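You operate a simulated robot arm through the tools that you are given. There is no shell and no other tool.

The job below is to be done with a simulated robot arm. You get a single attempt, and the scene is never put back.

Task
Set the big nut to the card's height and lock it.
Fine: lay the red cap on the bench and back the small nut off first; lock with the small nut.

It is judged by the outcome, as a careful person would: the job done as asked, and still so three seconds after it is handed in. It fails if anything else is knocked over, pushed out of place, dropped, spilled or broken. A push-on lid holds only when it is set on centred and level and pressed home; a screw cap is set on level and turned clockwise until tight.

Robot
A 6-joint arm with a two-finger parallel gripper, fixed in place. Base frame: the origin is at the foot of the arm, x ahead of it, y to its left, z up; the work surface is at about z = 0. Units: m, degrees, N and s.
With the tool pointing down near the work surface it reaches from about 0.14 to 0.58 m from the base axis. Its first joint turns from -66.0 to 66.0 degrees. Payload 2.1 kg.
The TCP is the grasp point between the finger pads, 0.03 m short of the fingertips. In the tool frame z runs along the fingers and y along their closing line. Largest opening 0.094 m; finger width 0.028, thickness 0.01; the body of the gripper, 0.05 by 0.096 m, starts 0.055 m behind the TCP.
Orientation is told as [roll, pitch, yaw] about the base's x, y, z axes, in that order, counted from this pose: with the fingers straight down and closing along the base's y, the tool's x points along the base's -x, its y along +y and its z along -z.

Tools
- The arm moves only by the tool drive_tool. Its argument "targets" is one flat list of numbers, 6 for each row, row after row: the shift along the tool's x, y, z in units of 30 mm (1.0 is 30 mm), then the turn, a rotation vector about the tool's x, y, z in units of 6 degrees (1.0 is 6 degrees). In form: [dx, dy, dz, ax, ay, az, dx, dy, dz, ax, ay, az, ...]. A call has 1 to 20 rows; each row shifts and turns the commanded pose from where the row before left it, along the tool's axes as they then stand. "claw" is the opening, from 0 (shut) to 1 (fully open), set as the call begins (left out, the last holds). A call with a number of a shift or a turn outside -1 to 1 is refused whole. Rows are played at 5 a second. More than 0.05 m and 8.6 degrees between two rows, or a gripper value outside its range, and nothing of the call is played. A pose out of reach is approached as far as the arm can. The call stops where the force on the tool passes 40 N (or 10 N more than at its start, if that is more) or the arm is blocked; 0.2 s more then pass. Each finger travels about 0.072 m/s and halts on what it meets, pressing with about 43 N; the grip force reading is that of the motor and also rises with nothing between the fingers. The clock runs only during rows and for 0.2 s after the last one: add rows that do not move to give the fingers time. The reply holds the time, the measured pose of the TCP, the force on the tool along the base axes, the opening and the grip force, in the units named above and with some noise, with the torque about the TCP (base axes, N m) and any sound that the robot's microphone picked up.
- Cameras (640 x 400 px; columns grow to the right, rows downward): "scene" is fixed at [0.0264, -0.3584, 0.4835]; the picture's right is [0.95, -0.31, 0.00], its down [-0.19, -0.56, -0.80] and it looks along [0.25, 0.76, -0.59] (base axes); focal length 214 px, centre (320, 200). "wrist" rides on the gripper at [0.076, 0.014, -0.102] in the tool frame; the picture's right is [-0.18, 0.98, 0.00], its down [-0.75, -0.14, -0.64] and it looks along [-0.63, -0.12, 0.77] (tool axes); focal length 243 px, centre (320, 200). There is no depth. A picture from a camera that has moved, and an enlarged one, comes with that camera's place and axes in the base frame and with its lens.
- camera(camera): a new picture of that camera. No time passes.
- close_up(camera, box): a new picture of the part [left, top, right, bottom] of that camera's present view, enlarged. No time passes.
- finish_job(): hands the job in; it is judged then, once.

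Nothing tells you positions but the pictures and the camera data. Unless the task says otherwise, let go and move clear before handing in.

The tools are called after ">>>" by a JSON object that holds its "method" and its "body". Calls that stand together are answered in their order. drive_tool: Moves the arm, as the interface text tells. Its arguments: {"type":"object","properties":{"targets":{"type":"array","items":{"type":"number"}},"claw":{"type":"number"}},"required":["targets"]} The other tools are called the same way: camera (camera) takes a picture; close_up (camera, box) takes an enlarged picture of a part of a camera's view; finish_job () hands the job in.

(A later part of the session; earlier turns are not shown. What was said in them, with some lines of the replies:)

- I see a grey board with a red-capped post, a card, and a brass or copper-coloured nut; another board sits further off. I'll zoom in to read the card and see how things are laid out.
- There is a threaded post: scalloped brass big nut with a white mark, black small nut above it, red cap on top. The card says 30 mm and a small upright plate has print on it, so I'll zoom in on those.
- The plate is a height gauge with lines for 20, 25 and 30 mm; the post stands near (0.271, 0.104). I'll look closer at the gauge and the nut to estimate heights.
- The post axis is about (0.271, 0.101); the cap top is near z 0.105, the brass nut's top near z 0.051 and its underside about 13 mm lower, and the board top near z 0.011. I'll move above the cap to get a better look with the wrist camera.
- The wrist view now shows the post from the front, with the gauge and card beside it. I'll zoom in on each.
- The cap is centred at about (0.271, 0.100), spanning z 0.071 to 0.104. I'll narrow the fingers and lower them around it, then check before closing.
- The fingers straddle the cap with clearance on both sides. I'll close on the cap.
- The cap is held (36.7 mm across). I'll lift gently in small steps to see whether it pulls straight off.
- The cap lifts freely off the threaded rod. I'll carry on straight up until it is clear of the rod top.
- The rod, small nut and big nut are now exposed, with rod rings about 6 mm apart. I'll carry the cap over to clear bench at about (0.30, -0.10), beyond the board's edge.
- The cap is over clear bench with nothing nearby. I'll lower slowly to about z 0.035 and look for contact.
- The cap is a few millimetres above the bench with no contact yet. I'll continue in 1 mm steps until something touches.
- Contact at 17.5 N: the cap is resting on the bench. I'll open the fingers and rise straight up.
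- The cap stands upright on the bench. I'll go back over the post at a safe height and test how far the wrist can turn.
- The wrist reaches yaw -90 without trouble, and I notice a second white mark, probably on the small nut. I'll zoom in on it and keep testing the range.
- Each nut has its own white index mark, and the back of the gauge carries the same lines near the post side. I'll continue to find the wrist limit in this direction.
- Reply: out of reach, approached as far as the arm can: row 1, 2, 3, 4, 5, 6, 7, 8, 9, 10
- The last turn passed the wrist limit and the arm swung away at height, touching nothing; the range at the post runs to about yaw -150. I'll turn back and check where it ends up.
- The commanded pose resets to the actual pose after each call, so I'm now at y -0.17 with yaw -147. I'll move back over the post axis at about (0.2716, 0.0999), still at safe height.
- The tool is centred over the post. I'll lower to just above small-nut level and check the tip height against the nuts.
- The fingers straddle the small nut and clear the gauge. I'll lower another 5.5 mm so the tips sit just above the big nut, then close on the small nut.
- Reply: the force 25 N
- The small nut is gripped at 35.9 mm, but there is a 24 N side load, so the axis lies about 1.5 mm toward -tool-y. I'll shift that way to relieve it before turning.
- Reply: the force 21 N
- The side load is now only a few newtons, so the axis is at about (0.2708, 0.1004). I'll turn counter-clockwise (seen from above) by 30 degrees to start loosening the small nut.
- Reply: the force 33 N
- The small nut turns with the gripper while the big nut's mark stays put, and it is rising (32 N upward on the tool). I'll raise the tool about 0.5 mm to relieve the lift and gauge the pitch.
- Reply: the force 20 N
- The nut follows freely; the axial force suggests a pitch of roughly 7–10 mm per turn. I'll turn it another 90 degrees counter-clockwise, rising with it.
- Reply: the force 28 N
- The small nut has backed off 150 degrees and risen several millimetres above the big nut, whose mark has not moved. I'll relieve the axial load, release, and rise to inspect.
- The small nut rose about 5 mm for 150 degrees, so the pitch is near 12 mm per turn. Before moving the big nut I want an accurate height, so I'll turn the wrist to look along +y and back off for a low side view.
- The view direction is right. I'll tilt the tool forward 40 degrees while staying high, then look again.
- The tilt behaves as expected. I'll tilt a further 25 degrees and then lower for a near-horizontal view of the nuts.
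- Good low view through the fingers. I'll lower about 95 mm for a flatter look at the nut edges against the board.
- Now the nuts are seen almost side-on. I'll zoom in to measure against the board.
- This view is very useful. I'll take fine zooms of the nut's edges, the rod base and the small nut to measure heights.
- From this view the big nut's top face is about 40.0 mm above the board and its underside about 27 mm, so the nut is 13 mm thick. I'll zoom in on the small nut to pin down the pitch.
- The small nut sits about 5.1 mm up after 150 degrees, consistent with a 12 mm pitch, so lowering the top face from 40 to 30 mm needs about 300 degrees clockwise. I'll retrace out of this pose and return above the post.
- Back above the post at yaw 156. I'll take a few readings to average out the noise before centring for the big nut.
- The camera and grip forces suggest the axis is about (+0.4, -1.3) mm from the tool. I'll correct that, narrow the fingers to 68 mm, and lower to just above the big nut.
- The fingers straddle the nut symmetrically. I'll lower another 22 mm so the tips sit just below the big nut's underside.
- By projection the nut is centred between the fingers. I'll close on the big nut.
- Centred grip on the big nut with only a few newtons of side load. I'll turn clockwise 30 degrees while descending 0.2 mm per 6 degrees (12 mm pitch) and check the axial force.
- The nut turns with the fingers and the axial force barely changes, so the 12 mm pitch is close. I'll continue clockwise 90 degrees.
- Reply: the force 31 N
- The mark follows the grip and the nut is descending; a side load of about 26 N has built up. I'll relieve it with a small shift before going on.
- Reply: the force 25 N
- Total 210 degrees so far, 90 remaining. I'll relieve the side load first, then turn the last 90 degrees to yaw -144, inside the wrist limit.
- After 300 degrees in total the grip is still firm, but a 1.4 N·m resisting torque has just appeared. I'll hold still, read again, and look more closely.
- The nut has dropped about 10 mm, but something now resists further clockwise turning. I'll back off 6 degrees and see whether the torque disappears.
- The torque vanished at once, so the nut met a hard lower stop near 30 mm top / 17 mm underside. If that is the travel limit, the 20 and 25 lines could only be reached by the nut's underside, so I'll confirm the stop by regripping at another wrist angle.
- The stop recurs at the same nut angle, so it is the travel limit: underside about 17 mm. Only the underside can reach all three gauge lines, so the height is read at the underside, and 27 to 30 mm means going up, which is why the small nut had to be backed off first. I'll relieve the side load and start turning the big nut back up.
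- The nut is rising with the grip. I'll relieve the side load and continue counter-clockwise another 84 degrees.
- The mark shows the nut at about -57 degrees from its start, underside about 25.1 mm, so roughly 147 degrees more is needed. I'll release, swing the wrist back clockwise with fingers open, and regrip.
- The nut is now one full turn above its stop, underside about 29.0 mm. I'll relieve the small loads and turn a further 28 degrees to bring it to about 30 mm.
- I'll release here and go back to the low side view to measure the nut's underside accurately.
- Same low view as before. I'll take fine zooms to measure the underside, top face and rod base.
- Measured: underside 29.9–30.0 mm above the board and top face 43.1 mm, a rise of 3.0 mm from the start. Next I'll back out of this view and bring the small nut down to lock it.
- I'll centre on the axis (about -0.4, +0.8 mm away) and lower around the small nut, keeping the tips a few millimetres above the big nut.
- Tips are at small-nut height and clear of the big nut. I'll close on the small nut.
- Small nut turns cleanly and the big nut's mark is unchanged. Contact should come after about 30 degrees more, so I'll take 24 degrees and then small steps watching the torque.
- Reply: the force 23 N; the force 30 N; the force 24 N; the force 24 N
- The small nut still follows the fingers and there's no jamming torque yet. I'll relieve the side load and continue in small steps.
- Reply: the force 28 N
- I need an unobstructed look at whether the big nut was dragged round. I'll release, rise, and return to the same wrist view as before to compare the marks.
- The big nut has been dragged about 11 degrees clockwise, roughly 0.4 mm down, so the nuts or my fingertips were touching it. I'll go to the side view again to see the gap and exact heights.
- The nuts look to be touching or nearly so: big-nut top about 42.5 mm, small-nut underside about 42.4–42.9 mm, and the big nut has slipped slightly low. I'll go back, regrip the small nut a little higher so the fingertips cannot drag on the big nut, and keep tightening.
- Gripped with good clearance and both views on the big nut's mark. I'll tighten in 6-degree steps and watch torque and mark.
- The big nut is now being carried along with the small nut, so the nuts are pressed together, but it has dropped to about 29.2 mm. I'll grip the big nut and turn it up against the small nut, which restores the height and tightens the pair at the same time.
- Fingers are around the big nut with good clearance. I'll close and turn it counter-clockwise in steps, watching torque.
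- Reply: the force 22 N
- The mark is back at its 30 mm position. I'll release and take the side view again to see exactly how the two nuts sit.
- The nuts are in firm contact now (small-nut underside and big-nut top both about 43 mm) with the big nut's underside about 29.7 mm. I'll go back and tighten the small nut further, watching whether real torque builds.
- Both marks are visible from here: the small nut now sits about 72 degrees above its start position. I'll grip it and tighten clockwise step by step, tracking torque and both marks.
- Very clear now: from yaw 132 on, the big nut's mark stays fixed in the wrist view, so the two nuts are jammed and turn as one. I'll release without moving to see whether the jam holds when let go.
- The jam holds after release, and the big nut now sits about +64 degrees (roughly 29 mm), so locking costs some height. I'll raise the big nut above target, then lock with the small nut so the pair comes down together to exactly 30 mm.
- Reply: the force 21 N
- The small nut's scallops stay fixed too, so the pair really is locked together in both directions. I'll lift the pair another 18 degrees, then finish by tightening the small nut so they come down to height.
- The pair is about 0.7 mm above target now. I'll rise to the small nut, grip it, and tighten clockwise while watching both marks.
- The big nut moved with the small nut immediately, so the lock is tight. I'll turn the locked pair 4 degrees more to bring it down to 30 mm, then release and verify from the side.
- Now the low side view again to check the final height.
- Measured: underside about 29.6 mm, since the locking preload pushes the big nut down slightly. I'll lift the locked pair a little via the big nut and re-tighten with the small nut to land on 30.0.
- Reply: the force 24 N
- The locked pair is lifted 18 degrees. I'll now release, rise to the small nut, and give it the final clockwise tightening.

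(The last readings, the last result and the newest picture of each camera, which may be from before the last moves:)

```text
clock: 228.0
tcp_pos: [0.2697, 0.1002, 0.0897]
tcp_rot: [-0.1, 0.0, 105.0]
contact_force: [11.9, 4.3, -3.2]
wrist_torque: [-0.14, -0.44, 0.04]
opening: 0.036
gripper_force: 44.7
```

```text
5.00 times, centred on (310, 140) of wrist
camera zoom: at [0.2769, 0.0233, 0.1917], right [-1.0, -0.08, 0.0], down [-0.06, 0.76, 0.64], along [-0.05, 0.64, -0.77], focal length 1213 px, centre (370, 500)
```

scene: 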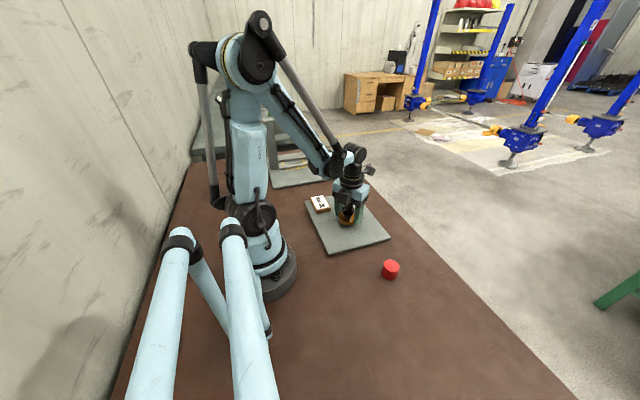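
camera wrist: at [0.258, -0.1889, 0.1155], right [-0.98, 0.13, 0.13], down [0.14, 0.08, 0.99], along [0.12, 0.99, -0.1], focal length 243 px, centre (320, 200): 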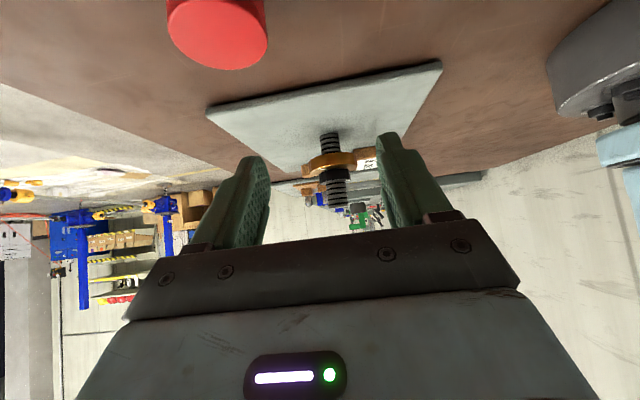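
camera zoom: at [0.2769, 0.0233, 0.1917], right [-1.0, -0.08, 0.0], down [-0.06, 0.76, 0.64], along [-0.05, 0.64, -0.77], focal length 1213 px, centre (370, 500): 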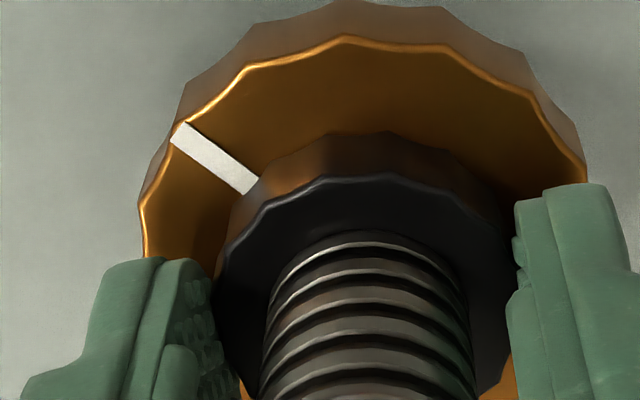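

The pair moves as one again with the final tightening turn. I'll release and measure from the side.

>>> {"method": "drive_tool", "body": {"targets": [0, 0, 0, 0, 0, 0, 0, 0, 0, 0, 0, 0, 0, 0, 0, 0, 0, 0], "claw": 0.68}}

>>> {"method": "drive_tool", "body": {"targets": [0, 0, -0.5, 0, 0, 0, 0, 0, -0.7, 0, 0, 0, 0, 0, -0.75, 0, 0, 0, 0, 0, -0.75, 0, 0, 0, 0, 0, -0.72, 0, 0, 0, 0, 0, 0, 0, 0, 1, 0, 0, 0, 0, 0, 1, 0, 0, 0, 0, 0, 0.5, 0, 0, 0, 0, 0, 0]}}

>>> {"method": "close_up", "body": {"camera": "scene", "box": [328, 202, 368, 227]}}

>>> {"method": "drive_tool", "body": {"targets": [0.9, 0, 0, 0, 0, 0, 0.9, 0, 0, 0, 0, 0, 0.9, 0, 0, 0, 0, 0, 0.9, 0, 0, 0, 0, 0, 0.9, 0, 0, 0, 0, 0, 0.9, 0, 0, 0, 0, 0, 0, 0, 0, 0, 0, 0]}}

>>> {"method": "drive_tool", "body": {"targets": [0, 0, 0, 0, -0.8333, 0, 0, 0, 0, 0, -0.8333, 0, 0, 0, 0, 0, -0.8333, 0, 0, 0, 0, 0, -0.8333, 0, 0, 0, 0, 0, -0.8333, 0, 0, 0, 0, 0, -0.8333, 0, 0, 0, 0, 0, -0.8333, 0, 0, 0, 0, 0, -0.8333, 0, 0, 0, 0, 0, -0.8333, 0, 0.56, 0, 0.56, 0, 0, 0, 0.56, 0, 0.56, 0, 0, 0, 0.56, 0, 0.56, 0, 0, 0, 0.56, 0, 0.56, 0, 0, 0, 0, 0, 0, 0, 0, 0]}}

>>> {"method": "close_up", "body": {"camera": "wrist", "box": [305, 145, 345, 170]}}

>>> {"method": "close_up", "body": {"camera": "wrist", "box": [312, 128, 352, 153]}}

>>> {"method": "close_up", "body": {"camera": "wrist", "box": [315, 160, 355, 185]}}

>>> {"method": "close_up", "body": {"camera": "wrist", "box": [300, 128, 372, 173]}}

```text
clock: 228.8
tcp_pos: [0.2704, 0.1015, 0.0888]
tcp_rot: [0.0, -0.1, 105.1]
contact_force: [-1.2, 0.3, -0.8]
wrist_torque: [0.02, 0.0, 0.03]
opening: 0.064
gripper_force: 0.0
```

```text
clock: 230.8
tcp_pos: [0.2681, 0.1008, 0.1913]
tcp_rot: [0.0, 0.0, 90.0]
contact_force: [0.1, 0.0, -0.6]
wrist_torque: [0.0, -0.05, 0.0]
opening: 0.0637
gripper_force: 0.0
```

```text
16.00 times, centred on (348, 214) of scene
camera zoom: at [0.0264, -0.3584, 0.4835], right [0.95, -0.31, 0.0], down [-0.19, -0.56, -0.8], along [0.25, 0.76, -0.59], focal length 3432 px, centre (-128, -32)
```

zoom: 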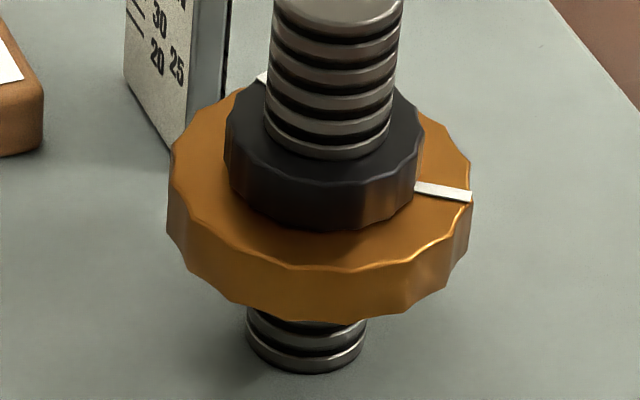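

```text
clock: 232.4
tcp_pos: [0.2697, -0.0623, 0.1915]
tcp_rot: [0.0, 0.0, 90.1]
contact_force: [0.8, -0.3, 0.8]
wrist_torque: [-0.02, 0.02, -0.03]
opening: 0.0641
gripper_force: 0.0
```

```text
clock: 235.4
tcp_pos: [0.2694, -0.0598, 0.0963]
tcp_rot: [-0.1, -45.0, 90.1]
contact_force: [0.0, -0.4, -0.1]
wrist_torque: [0.01, 0.01, -0.01]
opening: 0.0642
gripper_force: 0.2
```

```text
16.00 times, centred on (325, 158) of wrist
camera zoom: at [0.2571, -0.1876, 0.1151], right [-0.98, 0.13, 0.13], down [0.14, 0.08, 0.99], along [0.12, 0.99, -0.1], focal length 3882 px, centre (240, 880)
```

zoom: 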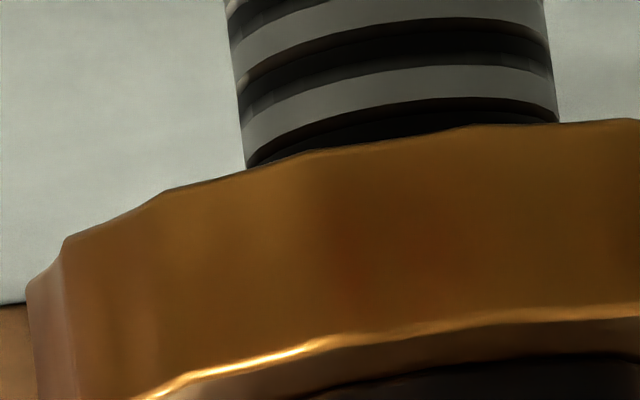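

```text
16.00 times, centred on (332, 140) of wrist
camera zoom: at [0.2571, -0.1876, 0.1151], right [-0.98, 0.13, 0.13], down [0.14, 0.08, 0.99], along [0.12, 0.99, -0.1], focal length 3882 px, centre (128, 1152)
```

zoom: 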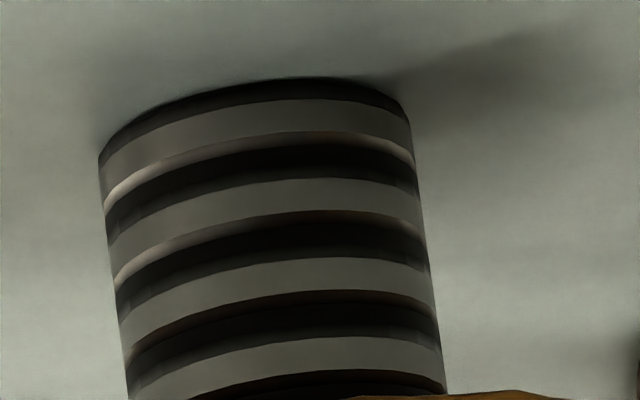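

```text
16.00 times, centred on (335, 172) of wrist
camera zoom: at [0.2571, -0.1876, 0.1151], right [-0.98, 0.13, 0.13], down [0.14, 0.08, 0.99], along [0.12, 0.99, -0.1], focal length 3882 px, centre (80, 640)
```

zoom: 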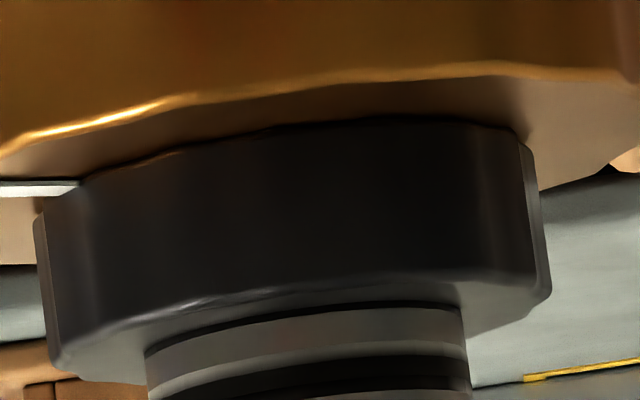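

```text
8.89 times, centred on (336, 150) of wrist
camera zoom: at [0.2571, -0.1876, 0.1151], right [-0.98, 0.13, 0.13], down [0.14, 0.08, 0.99], along [0.12, 0.99, -0.1], focal length 2157 px, centre (178, 640)
```

zoom: 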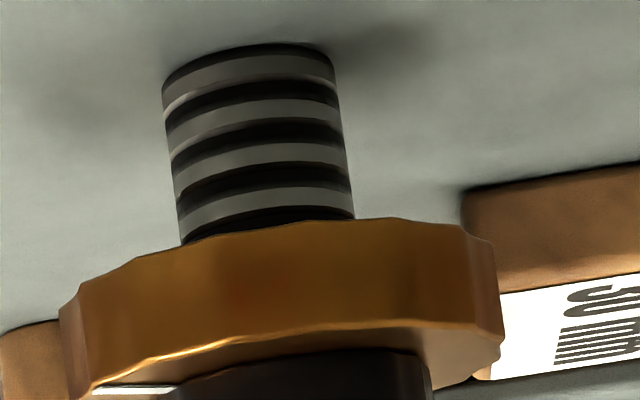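

The underside now measures about 30.1 mm with the lock tight (thread rings at 6 mm spacing confirm the scale). I'll back out clear of everything and check that the marks stay put and nothing else moved.

>>> {"method": "drive_tool", "body": {"targets": [-0.56, 0, -0.56, 0, 0, 0, -0.56, 0, -0.56, 0, 0, 0, -0.56, 0, -0.56, 0, 0, 0, -0.56, 0, -0.56, 0, 0, 0, 0, 0, 0, 0, 0.8333, 0, 0, 0, 0, 0, 0.8333, 0, 0, 0, 0, 0, 0.8333, 0, 0, 0, 0, 0, 0.8333, 0, 0, 0, 0, 0, 0.8333, 0, 0, 0, 0, 0, 0.8333, 0, 0, 0, 0, 0, 0.8333, 0, 0, 0, 0, 0, 0.8333, 0, 0, 0, 0, 0, 0.8333, 0, 0, 0, 0, 0, 0, 0]}}

>>> {"method": "close_up", "body": {"camera": "scene", "box": [328, 202, 368, 227]}}

>>> {"method": "camera", "body": {"camera": "scene"}}

>>> {"method": "close_up", "body": {"camera": "scene", "box": [290, 180, 410, 290]}}

>>> {"method": "camera", "body": {"camera": "wrist"}}

```text
clock: 238.4
tcp_pos: [0.2692, -0.0616, 0.1915]
tcp_rot: [-0.1, 0.1, 90.1]
contact_force: [0.3, 0.2, -0.3]
wrist_torque: [0.01, -0.02, 0.02]
opening: 0.0639
gripper_force: 0.0
```

```text
16.00 times, centred on (348, 214) of scene
camera zoom: at [0.0264, -0.3584, 0.4835], right [0.95, -0.31, 0.0], down [-0.19, -0.56, -0.8], along [0.25, 0.76, -0.59], focal length 3432 px, centre (-128, -32)
```

zoom: 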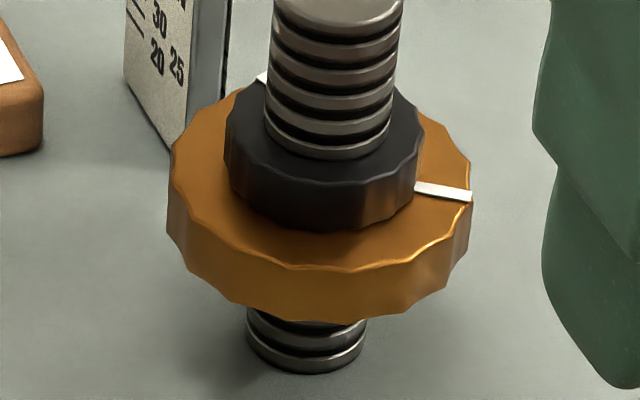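

```text
taken
```

scene: 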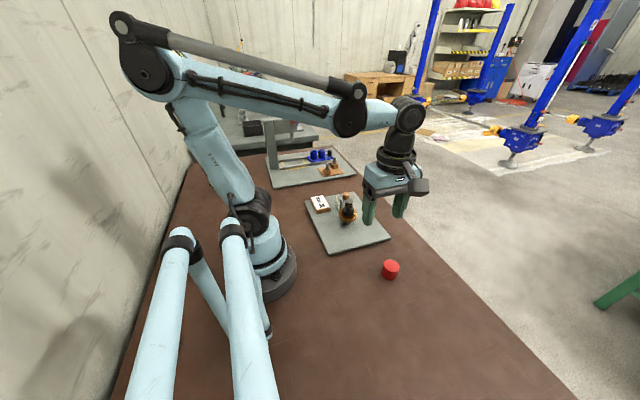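

```text
3.64 times, centred on (350, 235) of scene
camera zoom: at [0.0264, -0.3584, 0.4835], right [0.95, -0.31, 0.0], down [-0.19, -0.56, -0.8], along [0.25, 0.76, -0.59], focal length 780 px, centre (211, 73)
```

zoom: 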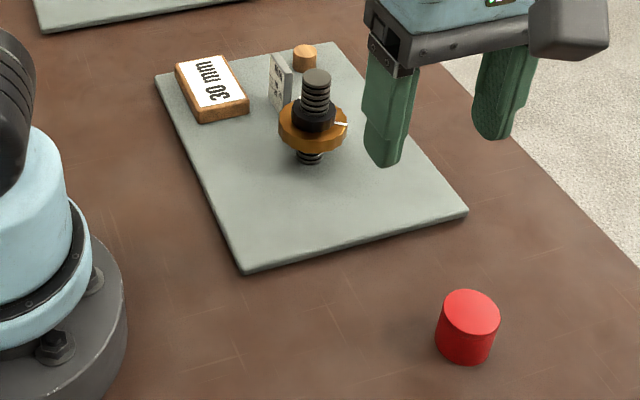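

```text
taken
camera wrist: at [0.2563, -0.1378, 0.2942], right [-0.98, 0.18, 0.0], down [0.14, 0.75, 0.64], along [0.12, 0.63, -0.77], focal length 243 px, centre (320, 200)
```

wrist: 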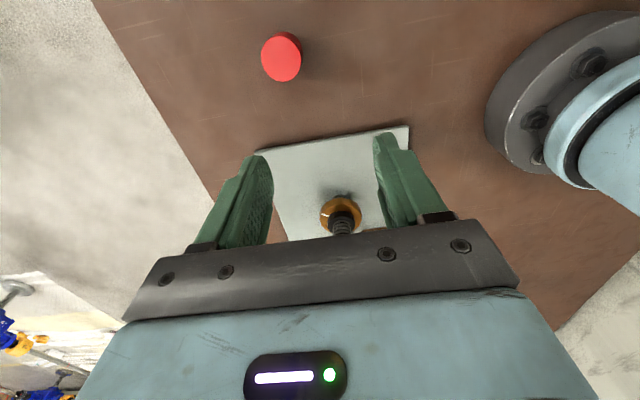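

I can see both index marks unchanged since I let go. The red cap is upright on the bench, and the card, gauge, peg and board are where they were. The big nut's underside reads about 30 mm, the small nut is locked down on it, and the arm is clear, so I'm handing the job in.

>>> {"method": "finish_job", "body": {}}

```text
The job is handed in.
```

I handed the job in with the big nut locked at about 30 mm. One thing was my call: I took "height" as the nut's underside above the board, because neither the task nor the gauge says which face counts.

- **Height:** the underside measures about 30.1–30.2 mm, which puts the top face at about 43.2 mm. I read both off the wrist camera's side view, so allow about ±0.15 mm.
- **Why the underside:** turned down, the big nut hits a hard stop when its underside is about 17 mm and its top about 30 mm. Only the underside can therefore reach all three gauge lines (20, 25 and 30). If the top face was meant, the height is about 13 mm too high.
- **Lock:** the small nut is down on the big nut, and the two turn as one in both directions. I felt little torque when turning the pair together, so the nuts are jammed against each other but can still be turned along the rod. The index marks had not moved about 8 seconds after I let go.
- **Everything else:** the red cap stands upright on the bench. The card, gauge, wooden peg and board look unmoved, and the gripper is open and clear.
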